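You operate a simulated robot arm through the tools that you are given. There is no shell and no other tool. Be economical: measure what you need, move in short steps, check, and stop when the job is done.

You run a simulated robot arm. Do the job below in one go: nothing can be reset, and whatever is moved stays where it is left.

## Task
Set right what has fallen over on the top of the desk. At the end: the purple figs carton, which lies on its side on the top of the desk, stands upright there; the grey cell from the top of the desk stands on top of the cream card (marked "KEEP"); the white frame is on the top of the brown board; the yellow oats carton, which lies on its side on the top of the desk, stands upright there; whatever was shut is shut again. Leave all else as you found it, and nothing knocked over. Set down upright: oats carton, figs carton, white frame.

Only the result counts: the job must be done as asked and must still hold three seconds after the hand-in. Knocking over, shifting, dropping, spilling or breaking anything else fails it.

## Robot
A 7-joint arm with a two-finger parallel gripper, fixed in place. Base frame: the origin is at the foot of the arm, x ahead of it, y to its left, z up; the work surface is at about z = -3. Units: mm, rad, N and s.
With the tool pointing down near the work surface it reaches from about 220 to 580 mm from the base axis. Its first joint turns from -1.152 to 1.152 rad. Payload 2.5 kg.
The TCP is the grasp point between the finger pads, 23 mm short of the fingertips. In the tool frame z runs along the fingers and y along their closing line. The gripper opens to 94 mm. The fingers are 38 mm wide and 10 mm thick; the gripper's body (54 by 96 mm) begins 39 mm behind the TCP.
Orientation is that of the tool frame in the base frame, as [roll, pitch, yaw] about the fixed x, y, z axes, in that order (R = Rz(yaw) Ry(pitch) Rx(roll)). With the fingers straight down and closing along the base's y, the tool's x points along the base's -x, its y along +y and its z along -z.

## Interface
- The arm moves only by the tool apply_moves. Its argument "deltas" is a list of rows, each a list of 3 entries, a list of its own where there are three numbers: the shift along the tool's x, y, z in mm, then the turn, a rotation vector about the tool's x, y, z in rad, then the opening in per cent of the stroke, from 0 (shut) to 100 (fully open). In form: [[[tx, ty, tz], [wx, wy, wz], grip], ...]. A call has 1 to 12 rows; each row is the pose to reach, as a shift and turn from the pose commanded when the call began, along the tool's axes at that moment. Rows are played at 5 a second. More than 50 mm and 0.15 rad between two rows, or a gripper value outside its range, and nothing of the call is played. Where a pose cannot be reached the arm comes as near as it can. A force on the tool above 40 N (or 10 N above the force at the start of the call, whichever is more), or a blocked arm, ends the call early, and 0.2 s more pass. The fingers move at their own pace (about 108 mm/s each) and stop on an object; they squeeze with about 25 N. The grip force told is the motor's: it shows also when the fingers shut on nothing. Time passes only in rows, and 0.2 s behind the last, so rows that repeat a pose let the fingers close. The reply holds the time, the measured pose of the TCP, the force on the tool along the base axes, the opening and the grip force, in the units named above and with some noise, with the torque about the TCP (base axes, N m) and any sound that the robot's microphone picked up.
- Cameras (640 x 400 px; columns grow to the right, rows downward): "scene" is fixed at [59.8, -412, 511]; the picture's right is [0.99, 0.16, 0.00], its down [0.13, -0.84, -0.52] and it looks along [-0.08, 0.51, -0.85] (base axes); focal length 214 px, centre (320, 200). "wrist" rides on the gripper at [86, 16, -74] in the tool frame; the picture's right is [-0.18, 0.98, 0.00], its down [-0.58, -0.11, -0.81] and it looks along [-0.79, -0.15, 0.59] (tool axes); focal length 243 px, centre (320, 200). There is no depth. A picture from a camera that has moved, and an enlarged one, comes with that camera's place and axes in the base frame and with its lens.
- snapshot(camera): a new picture of that camera. It takes no simulated time.
- enlarge(camera, box): a new picture of the part [left, top, right, bottom] of that camera's present view, enlarged. It takes no simulated time.
- hand_in(): hands the job in; it is judged then, once.

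Go step by step. Nothing tells you positions but the pictures and the camera data: compare them with the known pose of the tool, close in by small moves and look again before you grip or let go. The budget is 120 turns and 64 pictures, counting those below and the enlarged ones. Unless the task says otherwise, let go and move clear before handing in, and close with one line.

The tools are called after "Request:" as a command line: name --argument value ..., lists and objects as JSON in quotes. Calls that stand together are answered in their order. apply_moves: Moves the arm, as the interface text tells. Its arguments: {"type":"object","properties":{"deltas":{"type":"array","items":{"type":"array"}}},"required":["deltas"]} The other tools are called the same way: snapshot (camera) takes a picture; enlarge (camera, box) takes an enlarged picture of a part of a camera's view; hand_in () hands the job in.

At the start:

```text
t: 0.0
eef_pos: [313.0, 130.3, 262.3]
ee_rot: [3.141, -0.001, -3.14]
wrist_force: [-0.4, -0.3, -0.7]
wrist_torque: [-0.02, 0.01, 0.0]
gripper_width: 94.1
grasp_force: 0.0
```

scene: 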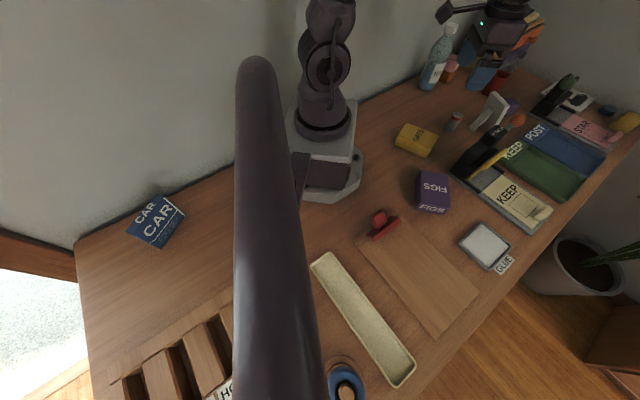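
wrist: 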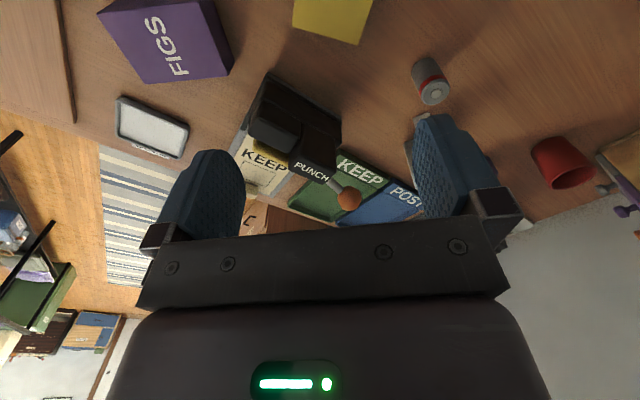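

I see the figs carton, the oats carton, a grey cell, a tray of cards and a brown board; I need a closer look at the details first.

Request:
enlarge --camera "scene" --box '[380, 60, 540, 160]'

Request:
enlarge --camera "scene" --box '[440, 80, 640, 205]'

Request:
enlarge --camera "scene" --box '[300, 160, 540, 310]'

```text
4.00 times, centred on (460, 110) of scene
camera zoom: at [59.8, -412.0, 511.0], right [0.99, 0.16, 0.0], down [0.13, -0.84, -0.52], along [-0.08, 0.51, -0.85], focal length 858 px, centre (-240, 560)
```

zoom: 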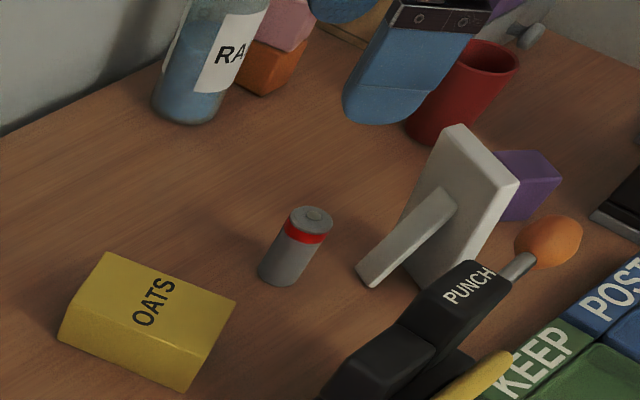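

```text
3.20 times, centred on (540, 142) of scene
camera zoom: at [59.8, -412.0, 511.0], right [0.99, 0.16, 0.0], down [0.13, -0.84, -0.52], along [-0.08, 0.51, -0.85], focal length 686 px, centre (-384, 384)
```

zoom: 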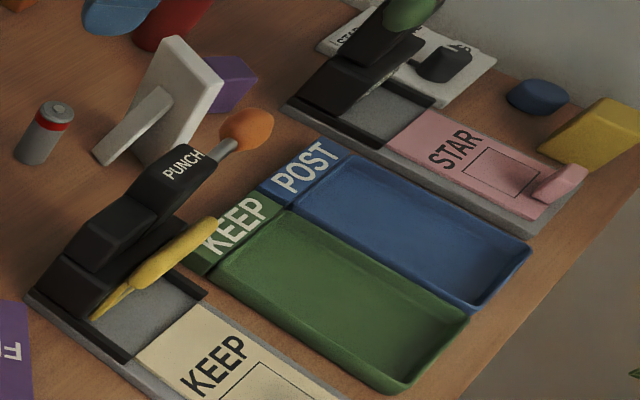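

```text
2.67 times, centred on (420, 235) of scene
camera zoom: at [59.8, -412.0, 511.0], right [0.99, 0.16, 0.0], down [0.13, -0.84, -0.52], along [-0.08, 0.51, -0.85], focal length 572 px, centre (53, 107)
```

zoom: 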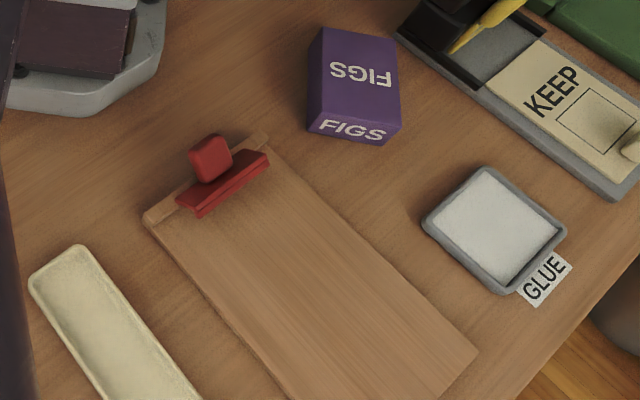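

The figs carton is near (310,-40), with its top end toward -y, and the oats carton's top seems to point toward -x. I'll turn the hand 90° and move toward -y to survey with the wrist camera.

Request:
apply_moves --deltas '[[[0, -16, 0], [0, 0, -0.131], 100], [[0, -32, 0], [0, 0, -0.262], 100], [[0, -48, 0], [0, 0, -0.393], 100], [[0, -64, 0], [0, 0, -0.524], 100], [[0, -80, 0], [0, 0, -0.654], 100], [[0, -96, 0], [0, 0, -0.785], 100], [[0, -112, 0], [0, 0, -0.916], 100], [[0, -128, 0], [0, 0, -1.047], 100], [[0, -144, 0], [0, 0, -1.178], 100], [[0, -160, 0], [0, 0, -1.309], 100], [[0, -176, 0], [0, 0, -1.44], 100], [[0, -190, 0], [0, 0, -1.571], 100]]'

Request:
snapshot --camera "wrist"

Request:
snapshot --camera "scene"

```text
t: 2.6
eef_pos: [313.0, -61.0, 263.1]
ee_rot: [3.141, 0.001, -1.568]
wrist_force: [-0.5, 0.1, 0.1]
wrist_torque: [0.03, 0.01, -0.01]
gripper_width: 94.1
grasp_force: 0.0
```

```text
58 pictures are left
camera wrist: at [298.3, -147.5, 337.9], right [-0.98, 0.18, 0.0], down [0.11, 0.58, 0.81], along [0.15, 0.79, -0.59], focal length 243 px, centre (320, 200)
```

wrist: 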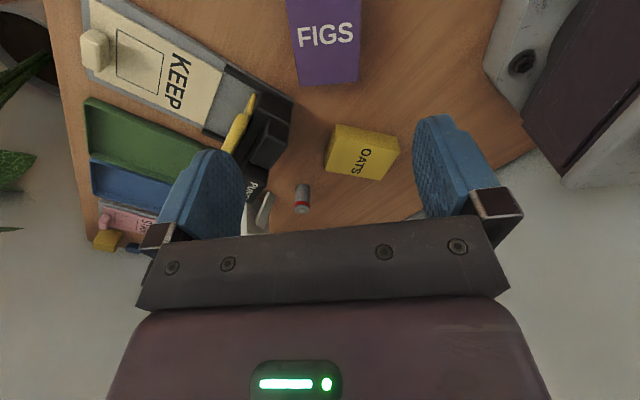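

```text
57 pictures are left
```

scene: 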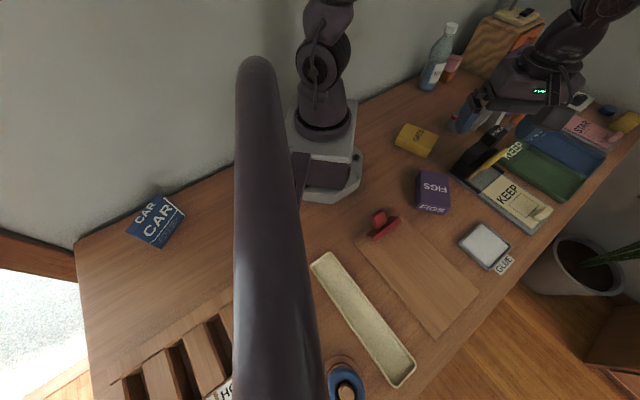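

The figs carton's long axis runs roughly along y. I'll back off toward -y to get the whole carton and the board in view.

Request:
apply_moves --deltas '[[[45, 0, 0], [0, 0, 0], 100], [[90, 0, 0], [0, 0, 0], 100], [[130, 0, 0], [0, 0, 0], 100], [[130, 0, 0], [0, 0, 0], 100]]'

Request:
snapshot --camera "wrist"

Request:
enlarge --camera "wrist" --box '[220, 0, 480, 200]'

Request:
enlarge --camera "scene" --box '[380, 100, 540, 220]'

```text
t: 3.6
eef_pos: [312.8, -189.7, 260.2]
ee_rot: [-3.14, 0.0, -1.572]
wrist_force: [-0.4, 0.7, 1.0]
wrist_torque: [0.0, -0.01, -0.01]
gripper_width: 94.1
grasp_force: 0.1
```

```text
56 pictures are left
camera wrist: at [296.6, -276.8, 337.0], right [-0.98, 0.18, 0.0], down [0.11, 0.58, 0.81], along [0.15, 0.79, -0.59], focal length 243 px, centre (320, 200)
```

wrist: 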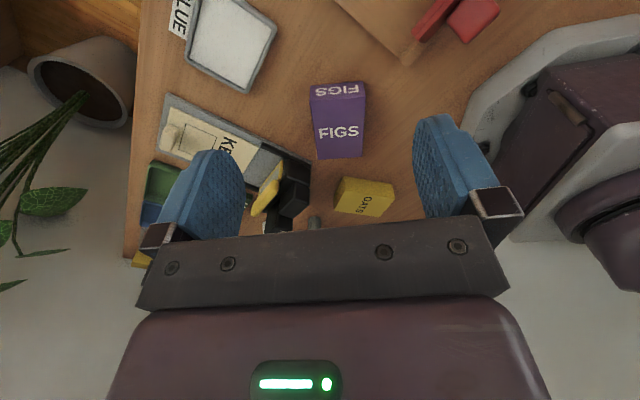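

```text
2.00 times, centred on (350, 100) of wrist
camera zoom: at [296.6, -276.8, 337.0], right [-0.98, 0.18, 0.0], down [0.11, 0.58, 0.81], along [0.15, 0.79, -0.59], focal length 485 px, centre (260, 400)
```

zoom: 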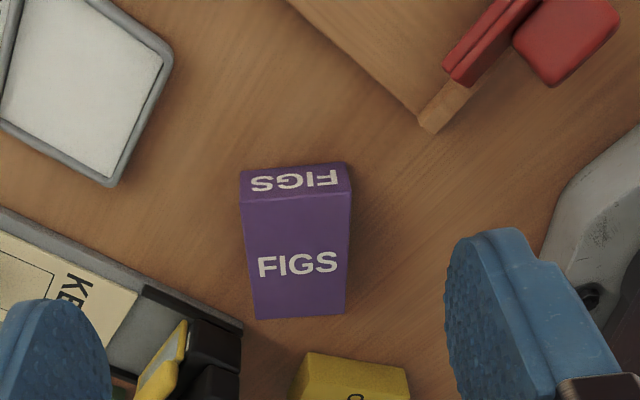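

```text
3.33 times, centred on (460, 160) of scene
camera zoom: at [59.8, -412.0, 511.0], right [0.99, 0.16, 0.0], down [0.13, -0.84, -0.52], along [-0.08, 0.51, -0.85], focal length 715 px, centre (-147, 333)
```

zoom: 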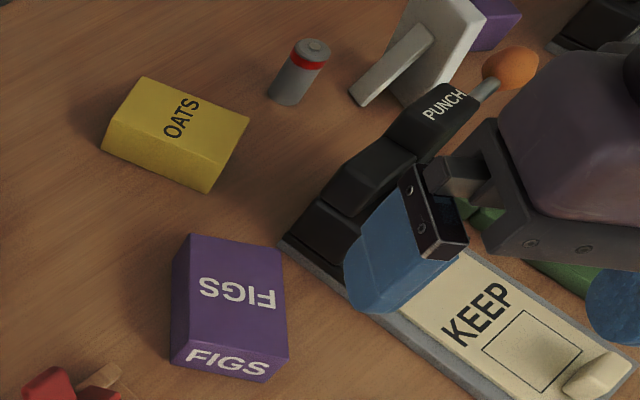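

The figs carton is about 74 × 40 × 108 mm, centred near (311,-41), with its top end toward -y and turned about -5°. I'll hover over it with the hand leaning toward -y, so that a 90° turn ends at a gentle tilt.

Request:
apply_moves --deltas '[[[-28, 0, 30], [0.005, -0.12, 0.0155], 100], [[-57, 1, 60], [0.0096, -0.24, 0.031], 100], [[-85, 1, 90], [0.0144, -0.36, 0.0466], 100], [[-114, 2, 120], [0.0192, -0.48, 0.062], 100], [[-142, 2, 150], [0.024, -0.6, 0.0776], 100], [[-142, 2, 150], [0.024, -0.6, 0.0776], 100]]'

Request:
snapshot --camera "wrist"

Request:
enlarge --camera "scene" --box '[360, 80, 560, 230]'

```text
t: 5.0
eef_pos: [309.4, -48.2, 110.3]
ee_rot: [-3.141, 0.601, -1.652]
wrist_force: [-0.4, 1.0, -0.1]
wrist_torque: [0.01, 0.03, 0.03]
gripper_width: 94.3
grasp_force: 0.2
```

```text
53 pictures are left
camera wrist: at [285.1, -160.1, 124.2], right [-0.97, 0.23, 0.1], down [0.11, 0.01, 0.99], along [0.23, 0.97, -0.04], focal length 243 px, centre (320, 200)
```

wrist: 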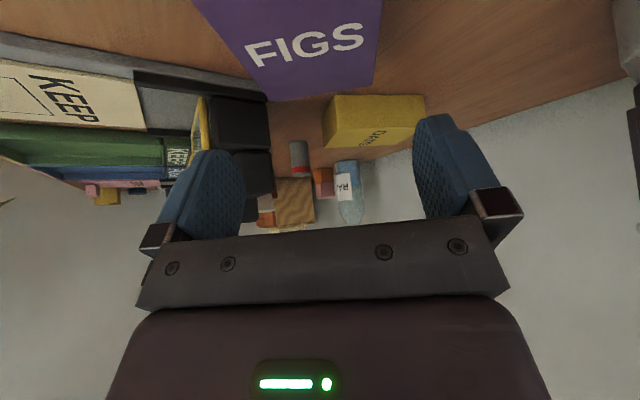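

```text
2.67 times, centred on (460, 155) of scene
camera zoom: at [59.8, -412.0, 511.0], right [0.99, 0.16, 0.0], down [0.13, -0.84, -0.52], along [-0.08, 0.51, -0.85], focal length 572 px, centre (-53, 320)
```

zoom: 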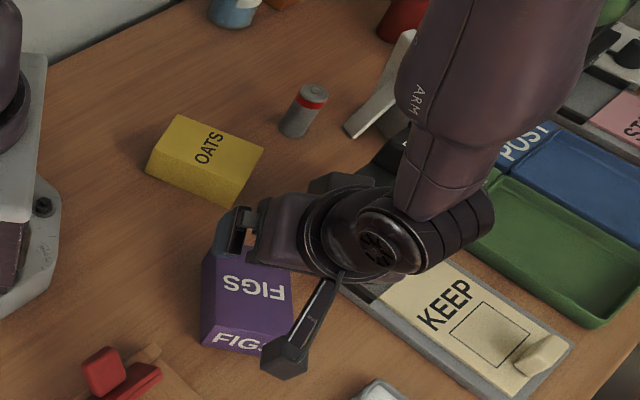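

The camera sits on a stalk, but it clears everything here. I'll nudge 3 mm toward +x and lower partway, then check finger clearance.

Request:
apply_moves --deltas '[[[12, -3, 18], [0, 0, 0], 100], [[25, -3, 37], [0, 0, 0], 100], [[25, -3, 37], [0, 0, 0], 100]]'

Request:
snapshot --camera "wrist"

Request:
enlarge --camera "scene" --box '[390, 130, 490, 230]'

```text
t: 5.8
eef_pos: [314.3, -46.4, 66.7]
ee_rot: [-3.14, 0.601, -1.652]
wrist_force: [0.1, 0.2, -0.1]
wrist_torque: [-0.01, 0.02, -0.01]
gripper_width: 94.3
grasp_force: 0.2
```

```text
51 pictures are left
camera wrist: at [288.3, -158.8, 80.8], right [-0.97, 0.23, 0.1], down [0.11, 0.02, 0.99], along [0.23, 0.97, -0.04], focal length 243 px, centre (320, 200)
```

wrist: 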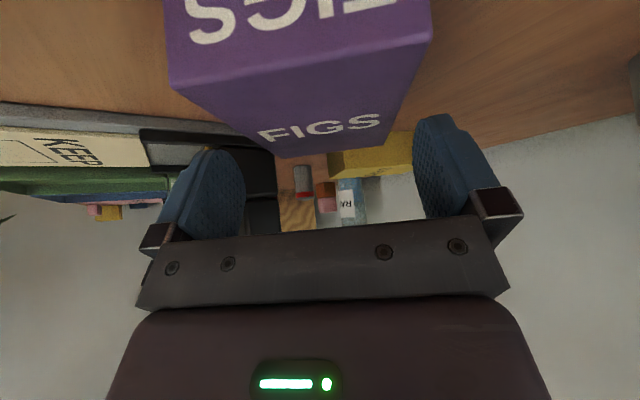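

```text
4.00 times, centred on (440, 180) of scene
camera zoom: at [59.8, -412.0, 511.0], right [0.99, 0.16, 0.0], down [0.13, -0.84, -0.52], along [-0.08, 0.51, -0.85], focal length 858 px, centre (-160, 280)
```

zoom: 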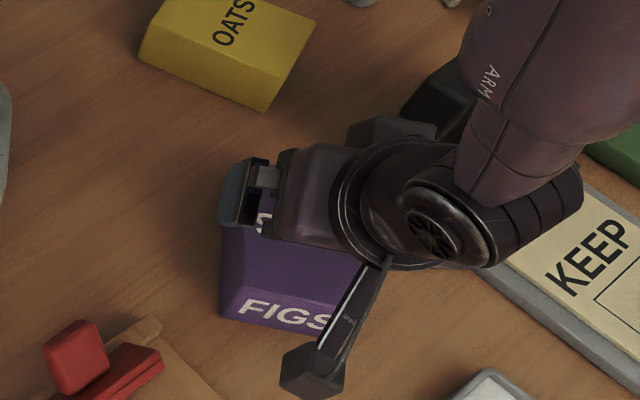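

The TCP is lined up with the carton's axis, with about 7 mm to spare on each side. I'll lower to z≈29 and close.

Request:
apply_moves --deltas '[[[7, 0, 10.5], [0, 0, 0], 100], [[14, 0, 21], [0, 0, 0], 100], [[21, 0, 31], [0, 0, 0], 100], [[21, 0, 31], [0, 0, 0], 100]]'

```text
t: 6.8
eef_pos: [313.5, -48.0, 29.8]
ee_rot: [3.141, 0.6, -1.651]
wrist_force: [0.7, 0.2, -0.5]
wrist_torque: [0.02, 0.01, 0.0]
gripper_width: 94.3
grasp_force: 0.0
```

Request:
apply_moves --deltas '[[[0, 0, 0], [0, 0, 0], 70], [[0, 0, 0], [0, 0, 0], 70], [[0, 0, 0], [0, 0, 0], 70]]'

```text
t: 7.6
eef_pos: [313.6, -47.8, 30.0]
ee_rot: [-3.14, 0.6, -1.65]
wrist_force: [0.4, -0.2, 0.3]
wrist_torque: [0.02, 0.01, 0.05]
gripper_width: 74.8
grasp_force: 24.9
```

I have the figs carton gripped at 74.8 mm width. Lifting straight up next.

Request:
apply_moves --deltas '[[[-11, 0, -16], [0, 0, 0], 60], [[-28, 0, -41], [0, 0, 0], 60], [[-45, 0, -66], [0, 0, 0], 60], [[-57, 0, -83], [0, 0, 0], 60], [[-57, 0, -83], [0, 0, 0], 60]]'

Request:
apply_moves --deltas '[[[0, 0, 0], [0, 0.14, 0], 60], [[0, 0, 0], [0, 0.28, 0], 60], [[0, 0, 0], [0, 0.42, 0], 60], [[0, 0, 0], [0, 0.56, 0], 60], [[0, 0, 0], [0, 0.7, 0], 60], [[0, 0, 0], [0, 0.84, 0], 60], [[0, 0, 0], [0, 0.98, 0], 60], [[0, 0, 0], [0, 1.12, 0], 60], [[0, 0, 0], [0, 1.26, 0], 60], [[0, 0, 0], [0, 1.4, 0], 60], [[0, 0, 0], [0, 1.5, 0], 60], [[0, 0, 0], [0, 1.571, 0], 60]]'

Request:
enlarge --camera "scene" --box '[360, 60, 560, 260]'

Request:
snapshot --camera "wrist"

```text
t: 8.8
eef_pos: [313.1, -48.6, 130.9]
ee_rot: [-3.141, 0.601, -1.652]
wrist_force: [0.2, 0.2, -1.5]
wrist_torque: [0.01, 0.01, 0.01]
gripper_width: 74.7
grasp_force: 24.8
```

```text
t: 11.4
eef_pos: [313.2, -47.5, 130.5]
ee_rot: [-3.139, -0.973, -1.651]
wrist_force: [0.7, 1.0, -1.8]
wrist_torque: [0.02, 0.01, -0.02]
gripper_width: 74.9
grasp_force: 25.0
```

```text
2.00 times, centred on (460, 160) of scene
camera zoom: at [59.8, -412.0, 511.0], right [0.99, 0.16, 0.0], down [0.13, -0.84, -0.52], along [-0.08, 0.51, -0.85], focal length 429 px, centre (40, 280)
```

zoom: 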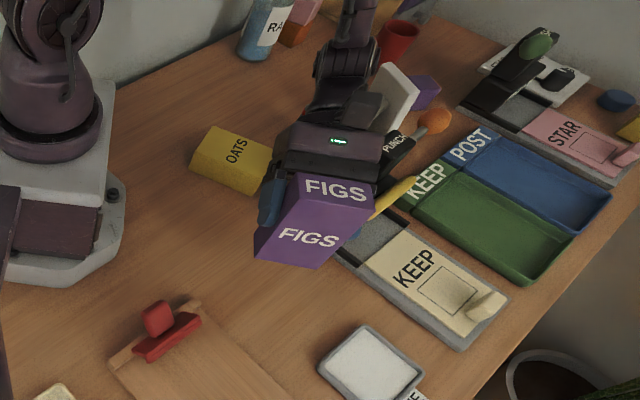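

```text
48 pictures are left
camera wrist: at [299.1, -33.3, 245.2], right [-0.97, 0.18, -0.15], down [0.19, 0.98, -0.03], along [0.15, -0.05, -0.99], focal length 243 px, centre (320, 200)
```

wrist: 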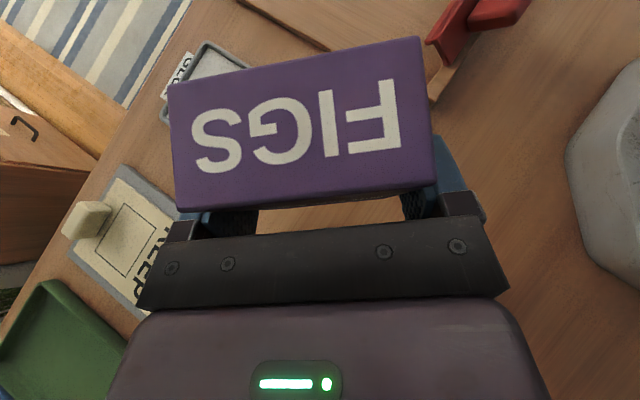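

The figs carton is now upright in the hand. I'll lower it toward the desk, with its bottom about 61 mm below the TCP.

Request:
apply_moves --deltas '[[[-20, 0, 13.7], [0, 0, 0], 60], [[-40, 0, 27.4], [0, 0, 0], 60], [[-53, 0, 36.3], [0, 0, 0], 60], [[-53, 0, 36.3], [0, 0, 0], 60]]'

Request:
apply_moves --deltas '[[[-1.2, 0, 0.8], [0, 0, 0], 60], [[-2.4, 0, 1.7], [0, 0, 0], 60], [[-3.7, 0, 2.5], [0, 0, 0], 60], [[-4.9, 0, 3.4], [0, 0, 0], 60], [[-6.2, 0, 4.2], [0, 0, 0], 60], [[-7.4, 0, 5.1], [0, 0, 0], 60]]'

```text
t: 12.4
eef_pos: [313.1, -46.5, 66.3]
ee_rot: [-3.141, -0.97, -1.652]
wrist_force: [-0.6, -0.5, -1.2]
wrist_torque: [0.02, -0.02, -0.03]
gripper_width: 74.9
grasp_force: 24.9
```

```text
t: 13.8
eef_pos: [314.5, -49.1, 59.2]
ee_rot: [-3.139, -0.976, -1.653]
wrist_force: [-7.3, 6.3, 27.2]
wrist_torque: [-0.16, 0.27, -0.02]
gripper_width: 75.0
grasp_force: 25.0
```

The carton touches the desk at about z=59. I'll ease off a little, open, and back away along the fingers.

Request:
apply_moves --deltas '[[[0.8, 0, -0.5], [0, 0, 0], 60], [[0.8, 0, -0.5], [0, 0, 0], 75], [[0.8, 0, -0.5], [0, 0, 0], 85], [[0.8, 0, -0.5], [0, 0, 0], 100], [[0.8, 0, -0.5], [0, 0, 0], 100]]'

Request:
enlarge --camera "scene" --box '[360, 60, 560, 260]'

```text
t: 15.0
eef_pos: [314.0, -47.9, 58.8]
ee_rot: [-3.14, -0.972, -1.651]
wrist_force: [0.3, 1.1, 0.0]
wrist_torque: [-0.04, -0.02, 0.01]
gripper_width: 93.9
grasp_force: 0.1
```

```text
2.00 times, centred on (460, 160) of scene
camera zoom: at [59.8, -412.0, 511.0], right [0.99, 0.16, 0.0], down [0.13, -0.84, -0.52], along [-0.08, 0.51, -0.85], focal length 429 px, centre (40, 280)
```

zoom: 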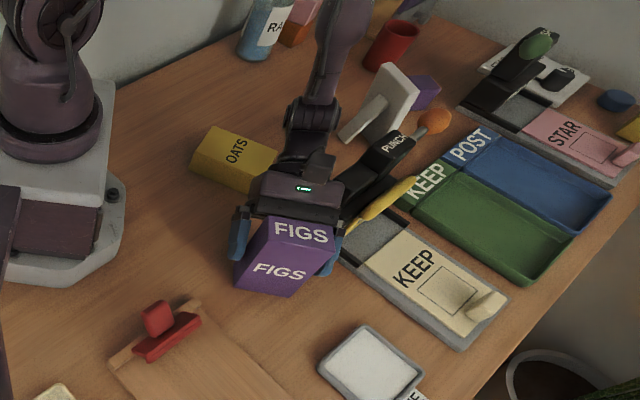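

The figs carton stands free, so I'll retreat up and slightly back.

Request:
apply_moves --deltas '[[[14, 0, -20], [0, 0, 0], 100], [[40, 0, -45], [0, 0, 0], 100], [[75, 0, -70], [0, 0, 0], 100], [[110, 0, -90], [0, 0, 0], 100], [[110, 0, -90], [0, 0, 0], 100]]'

Request:
snapshot --camera "wrist"

```text
t: 16.2
eef_pos: [316.1, -35.8, 200.8]
ee_rot: [-3.142, -0.97, -1.651]
wrist_force: [0.0, 0.0, 0.6]
wrist_torque: [0.04, -0.01, 0.02]
gripper_width: 93.9
grasp_force: 0.2
```

```text
46 pictures are left
camera wrist: at [301.3, -21.1, 315.7], right [-0.97, 0.18, -0.15], down [0.19, 0.98, -0.02], along [0.14, -0.05, -0.99], focal length 243 px, centre (320, 200)
```

wrist: 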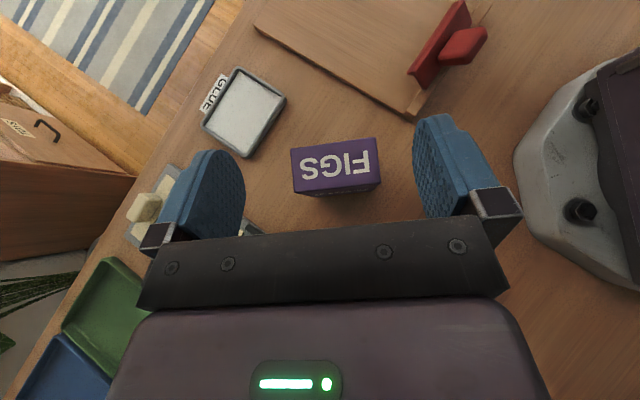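

The figs carton stands well. I'll move toward +y with this tilt, which makes the wrist camera look straight down, to see the oats carton, cell and frame.

Request:
apply_moves --deltas '[[[-12, 3, -38], [0, 0, 0], 100], [[-22, 6, -76], [0, 0, 0], 100], [[-33, 9, -114], [0, 0, 0], 100], [[-43, 12, -151], [0, 0, 0], 100], [[-43, 12, -151], [0, 0, 0], 100]]'

Request:
snapshot --camera "wrist"

Request:
snapshot --camera "scene"

```text
t: 17.4
eef_pos: [313.5, 113.1, 249.5]
ee_rot: [3.141, -0.97, -1.651]
wrist_force: [0.5, 0.9, 0.0]
wrist_torque: [-0.03, -0.02, 0.02]
gripper_width: 94.0
grasp_force: 0.0
```

```text
45 pictures are left
camera wrist: at [299.6, 126.2, 363.6], right [-0.97, 0.18, -0.15], down [0.19, 0.98, -0.02], along [0.14, -0.05, -0.99], focal length 243 px, centre (320, 200)
```

wrist: 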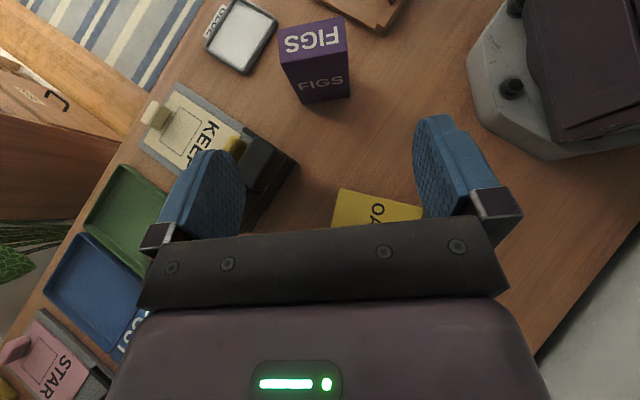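

```text
44 pictures are left
```

scene: 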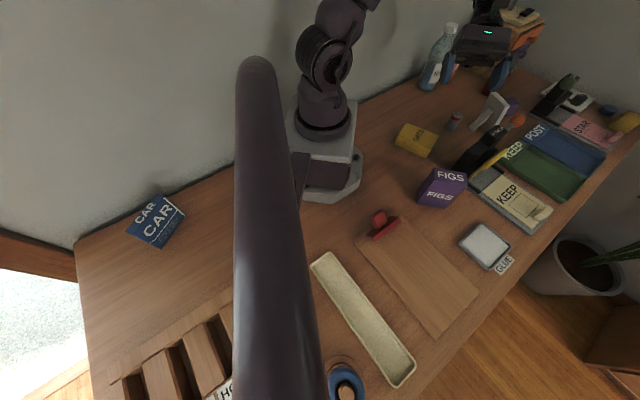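

The oats carton is hidden by the hand in the wrist view, but it is free in the scene view. I'll enlarge there.

Request:
enlarge --camera "scene" --box '[384, 110, 464, 160]'

Request:
enlarge --camera "scene" --box '[440, 80, 536, 140]'

```text
8.00 times, centred on (424, 135) of scene
camera zoom: at [59.8, -411.9, 511.0], right [0.99, 0.16, 0.0], down [0.13, -0.84, -0.52], along [-0.08, 0.51, -0.85], focal length 1716 px, centre (-512, 720)
```

zoom: 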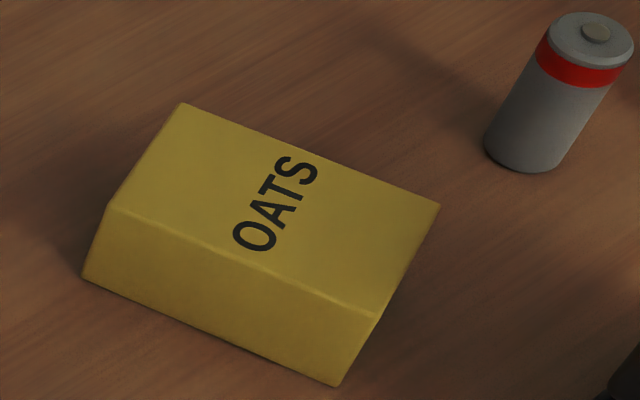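

```text
6.67 times, centred on (488, 110) of scene
camera zoom: at [59.8, -411.9, 511.0], right [0.99, 0.16, 0.0], down [0.13, -0.84, -0.52], along [-0.08, 0.51, -0.85], focal length 1430 px, centre (-800, 800)
```

zoom: 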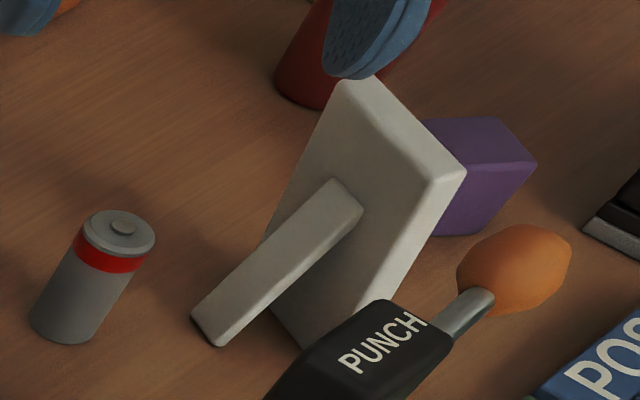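

The oats carton is about 109 × 72 × 40 mm, centred near (290,159). Its axis is turned -24° and its top end points to (-x,+y). I'll bring the hand back to vertical and yaw toward the carton's axis.

Request:
apply_moves --deltas '[[[0, 0, 0], [0, -0.14, 0], 100], [[0, 0, 0], [0, -0.28, 0], 100], [[0, 0, 0], [0, -0.42, 0], 100], [[0, 0, 0], [0, -0.56, 0], 100], [[0, 0, 0], [0, -0.7, 0], 100], [[0, 0, 0], [0, -0.84, 0], 100], [[0, 0, 0], [0, -0.97, 0], 100], [[0, 0, 0], [0, -0.97, 0], 100]]'

Request:
apply_moves --deltas '[[[0, 0, 0], [0, 0, 0.15], 100], [[0, 0, 0], [0, 0, 0.3], 100], [[0, 0, 0], [0, 0, 0.45], 100], [[0, 0, 0], [0, 0, 0.6], 100], [[0, 0, 0], [0, 0, 0.75], 100], [[0, 0, 0], [0, 0, 0.9], 100], [[0, 0, 0], [0, 0, 1.05], 100], [[0, 0, 0], [0, 0, 1.2], 100], [[0, 0, 0], [0, 0, 1.35], 100], [[0, 0, 0], [0, 0, 1.5], 100], [[0, 0, 0], [0, 0, 1.65], 100], [[0, 0, 0], [0, 0, 1.8], 100]]'

Request:
snapshot --camera "wrist"

```text
t: 19.2
eef_pos: [314.1, 113.1, 250.4]
ee_rot: [-3.141, 0.004, -1.65]
wrist_force: [0.1, 1.2, 0.7]
wrist_torque: [0.0, 0.02, 0.03]
gripper_width: 93.9
grasp_force: 0.0
```

```text
t: 21.8
eef_pos: [313.2, 113.3, 249.6]
ee_rot: [3.141, 0.001, 2.829]
wrist_force: [0.1, 0.5, -0.2]
wrist_torque: [0.0, 0.0, -0.06]
gripper_width: 94.2
grasp_force: 0.1
```

```text
41 pictures are left
camera wrist: at [237.2, 155.3, 326.0], right [0.48, 0.88, 0.0], down [0.52, -0.28, 0.81], along [0.71, -0.39, -0.59], focal length 243 px, centre (320, 200)
```

wrist: 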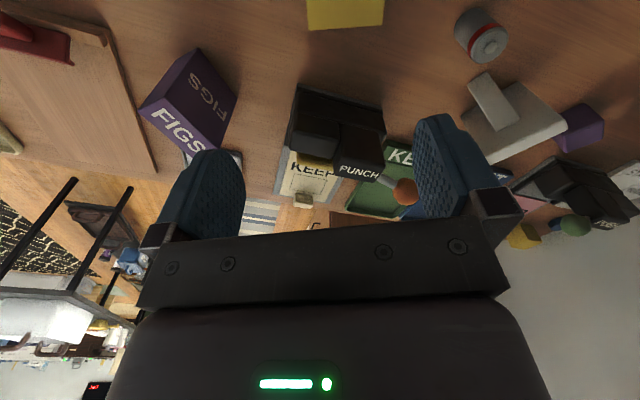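

I see the far end of the oats carton, which agrees with my estimate. I'll hover leaned over it and look again.

Request:
apply_moves --deltas '[[[9, 7, 28], [0.0069, -0.12, 0.0223], 100], [[18, 13.7, 56], [0.0138, -0.24, 0.0446], 100], [[27, 20.5, 84], [0.0207, -0.36, 0.067], 100], [[36, 27.3, 112], [0.0276, -0.48, 0.0893], 100], [[45.3, 34.2, 139.6], [0.0345, -0.5995, 0.1116], 100], [[45.3, 34.2, 139.6], [0.0345, -0.5995, 0.1116], 100]]'

Request:
snapshot --camera "wrist"

Request:
enlarge --camera "scene" --box '[360, 60, 520, 180]'

```text
t: 23.2
eef_pos: [280.7, 161.2, 111.0]
ee_rot: [-3.14, 0.601, 2.718]
wrist_force: [-0.8, 0.1, -0.6]
wrist_torque: [0.02, 0.0, -0.01]
gripper_width: 93.7
grasp_force: 0.1
```

```text
40 pictures are left
camera wrist: at [184.5, 221.9, 124.0], right [0.54, 0.83, 0.1], down [-0.02, -0.11, 0.99], along [0.84, -0.54, -0.04], focal length 243 px, centre (320, 200)
```

wrist: 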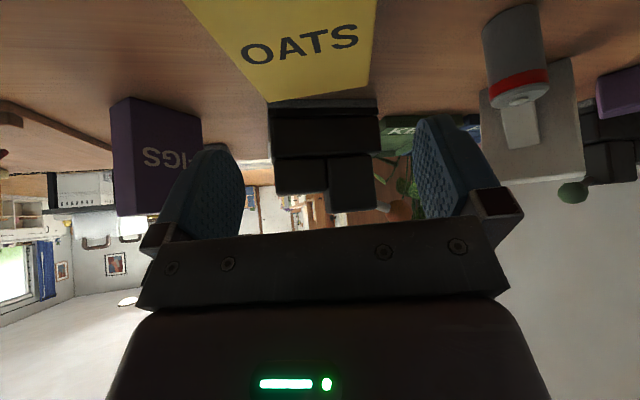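

```text
3.33 times, centred on (440, 120) of scene
camera zoom: at [59.8, -411.9, 511.0], right [0.99, 0.16, 0.0], down [0.13, -0.84, -0.52], along [-0.08, 0.51, -0.85], focal length 715 px, centre (-80, 467)
```

zoom: 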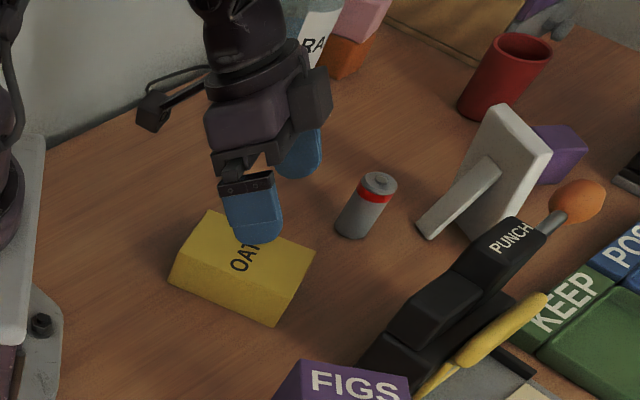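

The text orientation confirms the top end. The hand needs about 5 mm of sideways shift, so I'll apply that and lower partway.

Request:
apply_moves --deltas '[[[12, -5, 18], [0, 0, 0], 100], [[25, -5, 37], [0, 0, 0], 100], [[25, -5, 37], [0, 0, 0], 100]]'

Request:
snapshot --camera "wrist"

Request:
enlarge --camera "scene" --box '[380, 90, 460, 160]'

```text
t: 24.0
eef_pos: [278.4, 156.3, 63.3]
ee_rot: [-3.141, 0.601, 2.718]
wrist_force: [-0.4, -0.6, -0.2]
wrist_torque: [0.01, 0.01, 0.02]
gripper_width: 94.1
grasp_force: 0.1
```

```text
38 pictures are left
camera wrist: at [183.5, 217.1, 77.3], right [0.54, 0.83, 0.1], down [-0.02, -0.11, 0.99], along [0.84, -0.54, -0.04], focal length 243 px, centre (320, 200)
```

wrist: 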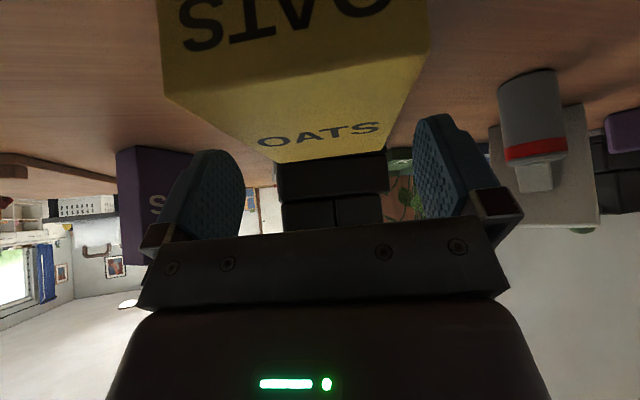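

```text
5.71 times, centred on (420, 125) of scene
camera zoom: at [59.8, -412.0, 511.0], right [0.99, 0.16, 0.0], down [0.13, -0.84, -0.52], along [-0.08, 0.51, -0.85], focal length 1226 px, centre (-251, 629)
```

zoom: 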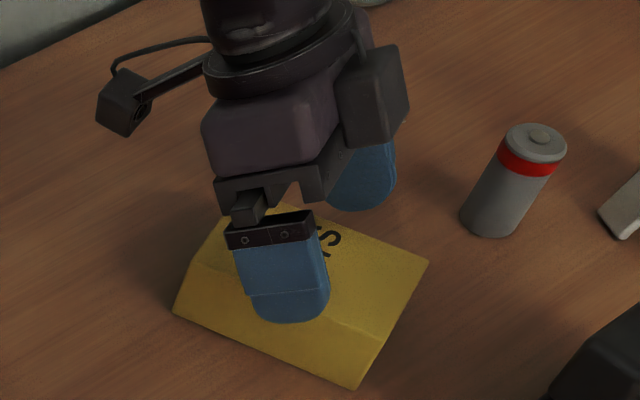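

The alignment matches the earlier successful grasp. Lowering and gripping now.

Request:
apply_moves --deltas '[[[6.5, 0, 9.5], [0, 0, 0], 100], [[13, 0, 19], [0, 0, 0], 100], [[19, 0, 27.7], [0, 0, 0], 100], [[19, 0, 27.7], [0, 0, 0], 100]]'

Request:
apply_moves --deltas '[[[0, 0, 0], [0, 0, 0], 60], [[0, 0, 0], [0, 0, 0], 60], [[0, 0, 0], [0, 0, 0], 60]]'

```text
t: 25.0
eef_pos: [279.7, 155.3, 31.2]
ee_rot: [3.141, 0.6, 2.717]
wrist_force: [-0.5, -0.7, 0.0]
wrist_torque: [0.02, -0.01, 0.02]
gripper_width: 94.1
grasp_force: 0.2
```

```text
t: 25.8
eef_pos: [279.9, 156.7, 30.9]
ee_rot: [-3.141, 0.603, 2.717]
wrist_force: [0.3, 0.4, -0.7]
wrist_torque: [0.01, -0.06, 0.0]
gripper_width: 74.8
grasp_force: 24.7
```

I have the oats carton gripped. I'll lift it, turn the hand vertical, then yaw back.

Request:
apply_moves --deltas '[[[-17, 0, -25], [0, 0, 0], 60], [[-37, 0, -54], [0, 0, 0], 60], [[-57, 0, -83], [0, 0, 0], 60], [[-79, 0, -116], [0, 0.12, 0], 60], [[-85, 0, -124], [0, 0.26, 0], 60], [[-85, 0, -124], [0, 0.4, 0], 60], [[-85, 0, -124], [0, 0.54, 0], 60], [[-85, 0, -124], [0, 0.6, 0], 60], [[-85, 0, -124], [0, 0.6, 0], 60]]'

Request:
apply_moves --deltas '[[[0, 0, 0], [0, 0, -0.15], 60], [[0, 0, 0], [0, 0, -0.3], 60], [[0, 0, 0], [0, 0, -0.45], 60], [[0, 0, 0], [0, 0, -0.6], 60], [[0, 0, 0], [0, 0, -0.75], 60], [[0, 0, 0], [0, 0, -0.9], 60], [[0, 0, 0], [0, 0, -1.05], 60], [[0, 0, 0], [0, 0, -1.2], 60], [[0, 0, 0], [0, 0, -1.35], 60], [[0, 0, 0], [0, 0, -1.5], 60], [[0, 0, 0], [0, 0, -1.65], 60], [[0, 0, 0], [0, 0, -1.8], 60]]'

Request:
apply_moves --deltas '[[[0, 0, 0], [0, 0.14, 0], 60], [[0, 0, 0], [0, 0.28, 0], 60], [[0, 0, 0], [0, 0.42, 0], 60], [[0, 0, 0], [0, 0.56, 0], 60], [[0, 0, 0], [0, 0.7, 0], 60], [[0, 0, 0], [0, 0.84, 0], 60], [[0, 0, 0], [0, 0.968, 0], 60], [[0, 0, 0], [0, 0.968, 0], 60]]'

Request:
snapshot --camera "wrist"

Request:
enlarge --camera "scene" --box '[360, 40, 520, 180]'

```text
t: 27.8
eef_pos: [279.6, 155.3, 182.8]
ee_rot: [3.14, -0.001, 2.716]
wrist_force: [1.2, -0.1, -0.4]
wrist_torque: [0.03, 0.02, -0.02]
gripper_width: 74.8
grasp_force: 24.8
```

```text
t: 30.4
eef_pos: [280.2, 156.0, 181.9]
ee_rot: [3.141, 0.0, -1.763]
wrist_force: [-0.8, 0.3, -1.1]
wrist_torque: [-0.01, -0.01, 0.02]
gripper_width: 74.7
grasp_force: 25.5
```

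```text
t: 32.2
eef_pos: [280.5, 155.8, 182.9]
ee_rot: [-3.14, -0.97, -1.768]
wrist_force: [0.1, 0.4, -2.5]
wrist_torque: [0.07, 0.0, 0.05]
gripper_width: 74.7
grasp_force: 24.9
```

```text
36 pictures are left
camera wrist: at [267.3, 170.5, 296.9], right [-0.94, 0.29, -0.15], down [0.3, 0.95, -0.02], along [0.14, -0.07, -0.99], focal length 243 px, centre (320, 200)
```

wrist: 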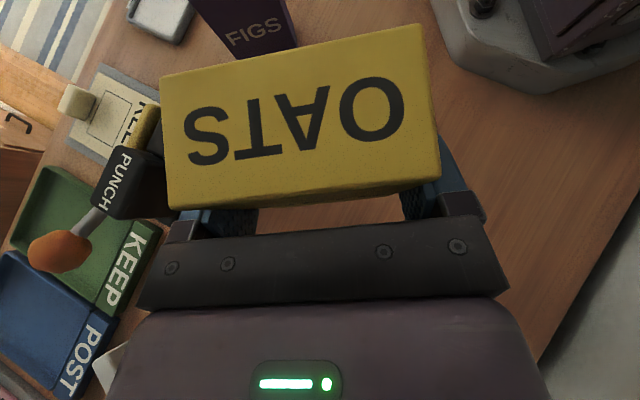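

```text
2.86 times, centred on (440, 110) of scene
camera zoom: at [59.8, -411.9, 511.0], right [0.99, 0.16, 0.0], down [0.13, -0.84, -0.52], along [-0.08, 0.51, -0.85], focal length 613 px, centre (-23, 457)
```

zoom: 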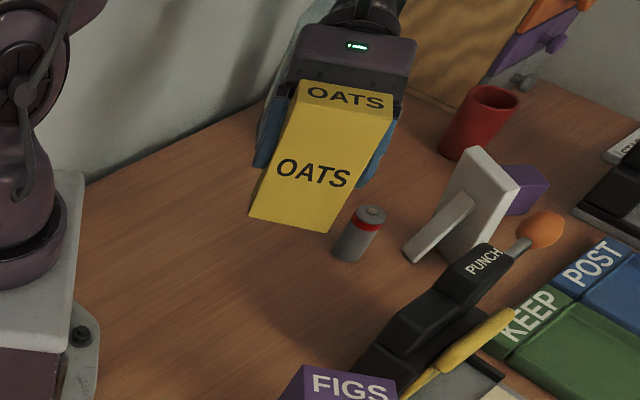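

The oats carton is upright in the hand. Lowering it to the desk.

Request:
apply_moves --deltas '[[[-25, 0, 17], [0, 0, 0], 60], [[-50, 0, 34], [0, 0, 0], 60], [[-75, 0, 51], [0, 0, 0], 60], [[-93, 0, 63.5], [0, 0, 0], 60], [[-93, 0, 63.5], [0, 0, 0], 60]]'

Request:
apply_moves --deltas '[[[-1.2, 0, 0.8], [0, 0, 0], 60], [[-2.4, 0, 1.7], [0, 0, 0], 60], [[-3.7, 0, 2.5], [0, 0, 0], 60], [[-4.9, 0, 3.4], [0, 0, 0], 60], [[-6.2, 0, 4.2], [0, 0, 0], 60], [[-7.4, 0, 5.1], [0, 0, 0], 60]]'

```text
t: 33.4
eef_pos: [279.6, 154.3, 70.1]
ee_rot: [-3.14, -0.969, -1.77]
wrist_force: [0.3, 0.6, -1.4]
wrist_torque: [0.01, -0.01, 0.02]
gripper_width: 74.8
grasp_force: 24.9
```

```text
t: 34.8
eef_pos: [279.6, 155.2, 61.5]
ee_rot: [3.141, -0.968, -1.767]
wrist_force: [0.1, 0.4, -2.1]
wrist_torque: [0.0, 0.02, 0.0]
gripper_width: 74.7
grasp_force: 25.1
```

Request:
apply_moves --deltas '[[[-0.8, 0, 0.6], [0, 0, 0], 60], [[-1.6, 0, 1.1], [0, 0, 0], 60], [[-2.4, 0, 1.7], [0, 0, 0], 60], [[-3.3, 0, 2.3], [0, 0, 0], 60]]'

```text
t: 35.8
eef_pos: [279.9, 155.5, 59.0]
ee_rot: [3.141, -0.971, -1.767]
wrist_force: [-2.6, 1.9, 12.9]
wrist_torque: [-0.08, 0.52, -0.07]
gripper_width: 74.9
grasp_force: 25.0
```

The carton is on the desk. Releasing and backing off.

Request:
apply_moves --deltas '[[[0, 0, 0], [0, 0, 0], 70], [[0, 0, 0], [0, 0, 0], 80], [[0, 0, 0], [0, 0, 0], 100], [[0, 0, 0], [0, 0, 0], 100]]'

Request:
enlarge --camera "scene" --box '[360, 40, 520, 180]'

Request:
apply_moves --deltas '[[[14, 0, -20], [0, 0, 0], 100], [[40, 0, -45], [0, 0, 0], 100], [[75, 0, -70], [0, 0, 0], 100], [[110, 0, -90], [0, 0, 0], 100], [[110, 0, -90], [0, 0, 0], 100]]'

Request:
enlarge --camera "scene" --box '[360, 40, 520, 180]'

```text
t: 36.8
eef_pos: [280.0, 156.1, 57.3]
ee_rot: [3.14, -0.968, -1.766]
wrist_force: [0.8, -0.1, -0.5]
wrist_torque: [-0.05, -0.02, 0.0]
gripper_width: 94.0
grasp_force: 0.1
```

```text
2.86 times, centred on (440, 110) of scene
camera zoom: at [59.8, -412.0, 511.0], right [0.99, 0.16, 0.0], down [0.13, -0.84, -0.52], along [-0.08, 0.51, -0.85], focal length 613 px, centre (-23, 457)
```

zoom: 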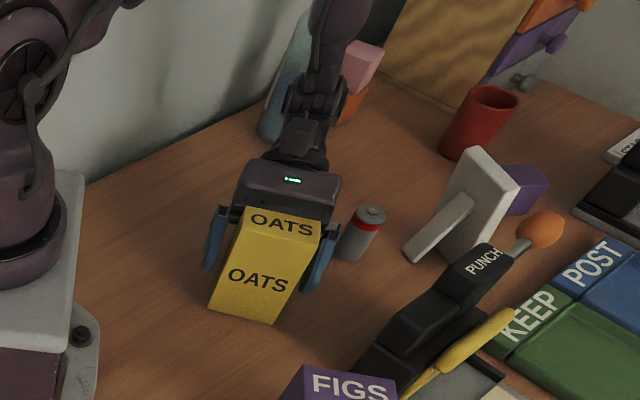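

```text
t: 38.0
eef_pos: [282.4, 167.1, 198.8]
ee_rot: [3.141, -0.971, -1.767]
wrist_force: [-1.0, -0.4, -0.1]
wrist_torque: [-0.01, 0.01, -0.02]
gripper_width: 94.1
grasp_force: 0.0
```

```text
2.86 times, centred on (440, 110) of scene
camera zoom: at [59.8, -412.0, 511.0], right [0.99, 0.16, 0.0], down [0.13, -0.84, -0.52], along [-0.08, 0.51, -0.85], focal length 613 px, centre (-23, 457)
```

zoom: 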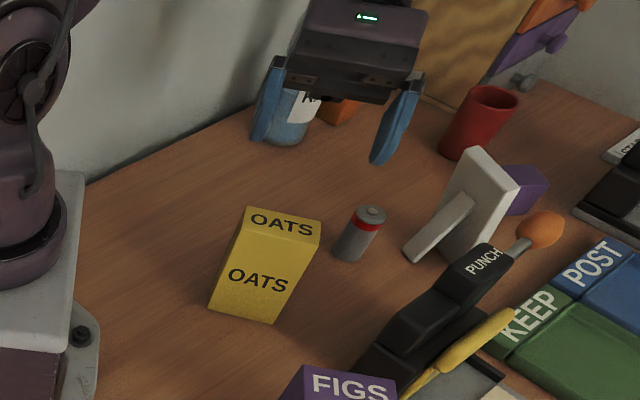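

Both cartons stand upright. Next is the grey cell near (421,256), so I'll bring the hand vertical and move above it.

Request:
apply_moves --deltas '[[[0, 0, 0], [0, -0.14, 0], 100], [[0, 0, 0], [0, -0.28, 0], 100], [[0, 0, 0], [0, -0.42, 0], 100], [[0, 0, 0], [0, -0.56, 0], 100], [[0, 0, 0], [0, -0.7, 0], 100], [[0, 0, 0], [0, -0.84, 0], 100], [[0, 0, 0], [0, -0.97, 0], 100], [[0, 0, 0], [0, -0.97, 0], 100]]'

Request:
apply_moves --deltas '[[[-11, -11, 0], [0, 0, 0.14], 100], [[-23, -23, 0], [0, 0, 0.28], 100], [[-34, -34, 0], [0, 0, 0.42], 100], [[-46, -45, 0], [0, 0, 0.56], 100], [[-57, -56, 5], [0, 0, 0.7], 100], [[-68, -68, 10], [0, 0, 0.84], 100], [[-80, -79, 15], [0, 0, 0.98], 100], [[-91, -90, 20], [0, 0, 1.12], 100], [[-103, -102, 25], [0, 0, 1.26], 100], [[-114, -113, 29], [0, 0, 1.376], 100], [[-114, -113, 29], [0, 0, 1.376], 100]]'

Request:
snapshot --camera "wrist"

Request:
enlarge --camera "scene" --box '[420, 40, 560, 140]'

```text
t: 39.8
eef_pos: [281.5, 167.7, 197.6]
ee_rot: [3.14, 0.004, -1.767]
wrist_force: [-1.5, -0.4, 0.0]
wrist_torque: [0.01, 0.0, 0.0]
gripper_width: 94.0
grasp_force: 0.1
```

```text
t: 42.2
eef_pos: [416.7, 257.4, 170.6]
ee_rot: [3.14, 0.0, 3.14]
wrist_force: [-0.1, -0.6, 0.8]
wrist_torque: [-0.01, -0.02, 0.01]
gripper_width: 94.0
grasp_force: 0.0
```

```text
32 pictures are left
camera wrist: at [330.5, 273.6, 245.7], right [0.19, 0.98, 0.0], down [0.58, -0.11, 0.81], along [0.79, -0.15, -0.59], focal length 243 px, centre (320, 200)
```

wrist: 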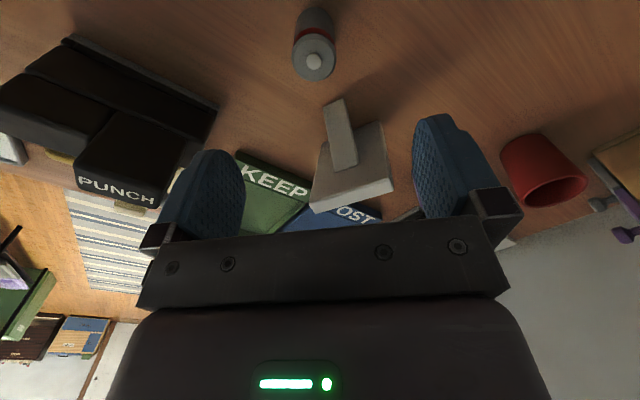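

```text
4.00 times, centred on (490, 90) of scene
camera zoom: at [59.8, -411.9, 511.0], right [0.99, 0.16, 0.0], down [0.13, -0.84, -0.52], along [-0.08, 0.51, -0.85], focal length 858 px, centre (-360, 640)
```

zoom: 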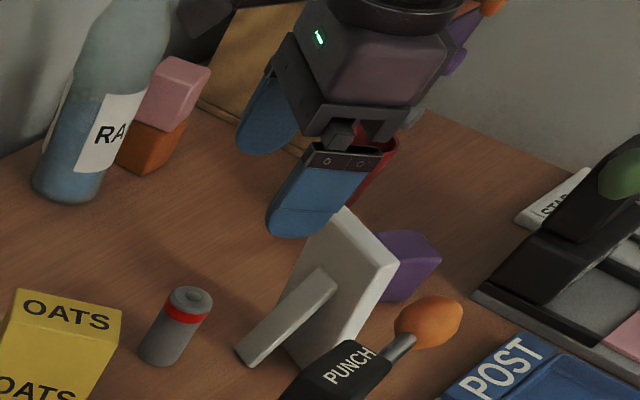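

The cell stands near (411,254), clear of the frame's strut foot (~486,261). I'll lower to z≈85 with a narrower opening and check.

Request:
apply_moves --deltas '[[[5.5, -3, 40], [0, 0, 0], 75], [[5.5, -3, 85], [0, 0, 0], 75], [[5.5, -3, 85], [0, 0, 0], 75]]'

Request:
enlarge --camera "scene" --box '[430, 60, 510, 140]'

Request:
snapshot --camera "wrist"

```text
t: 43.0
eef_pos: [410.6, 254.1, 85.7]
ee_rot: [3.141, 0.002, -3.141]
wrist_force: [0.2, -0.3, 0.2]
wrist_torque: [0.01, -0.01, 0.01]
gripper_width: 70.6
grasp_force: 0.1
```

```text
5.00 times, centred on (470, 100) of scene
camera zoom: at [59.8, -412.0, 511.0], right [0.99, 0.16, 0.0], down [0.13, -0.84, -0.52], along [-0.08, 0.51, -0.85], focal length 1072 px, centre (-430, 700)
```

zoom: 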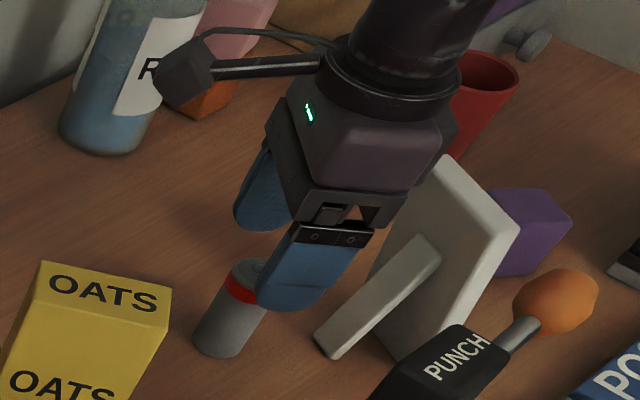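

```text
29 pictures are left
camera wrist: at [323.8, 270.0, 161.7], right [0.18, 0.98, 0.0], down [0.58, -0.11, 0.81], along [0.79, -0.15, -0.59], focal length 243 px, centre (320, 200)
```

wrist: 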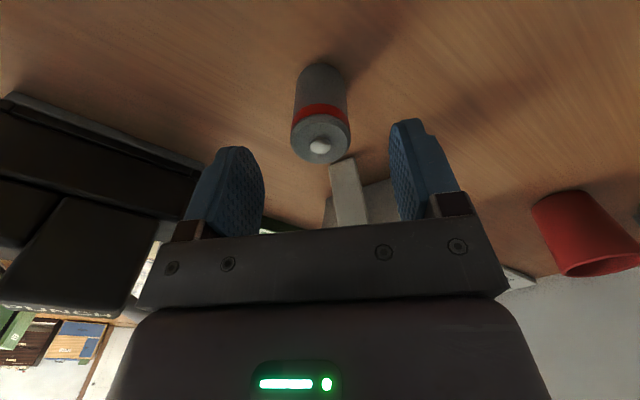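

The cell is at about (414,253), centred between the fingers. Lowering and gripping.

Request:
apply_moves --deltas '[[[-4, -1, 20], [0, 0, 0], 75], [[-4, -1, 40], [0, 0, 0], 75], [[-4, -1, 57], [0, 0, 0], 75], [[-4, -1, 57], [0, 0, 0], 75], [[-4, -1, 57], [0, 0, 0], 50], [[-4, -1, 57], [0, 0, 0], 20], [[-4, -1, 57], [0, 0, 0], 20], [[-4, -1, 57], [0, 0, 0], 20]]'

Request:
enlarge --camera "scene" --box '[430, 60, 510, 140]'

```text
t: 44.8
eef_pos: [413.2, 252.5, 27.2]
ee_rot: [3.137, 0.0, -3.141]
wrist_force: [0.5, 0.4, -0.1]
wrist_torque: [0.02, -0.02, 0.01]
gripper_width: 32.1
grasp_force: 25.1
```

```text
5.00 times, centred on (470, 100) of scene
camera zoom: at [59.8, -412.0, 511.0], right [0.99, 0.16, 0.0], down [0.13, -0.84, -0.52], along [-0.08, 0.51, -0.85], focal length 1072 px, centre (-430, 700)
```

zoom: 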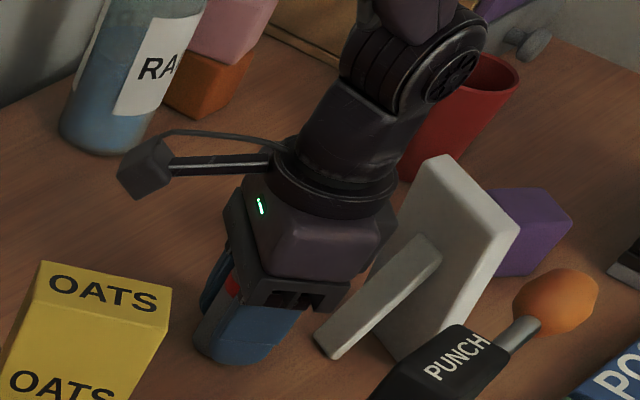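

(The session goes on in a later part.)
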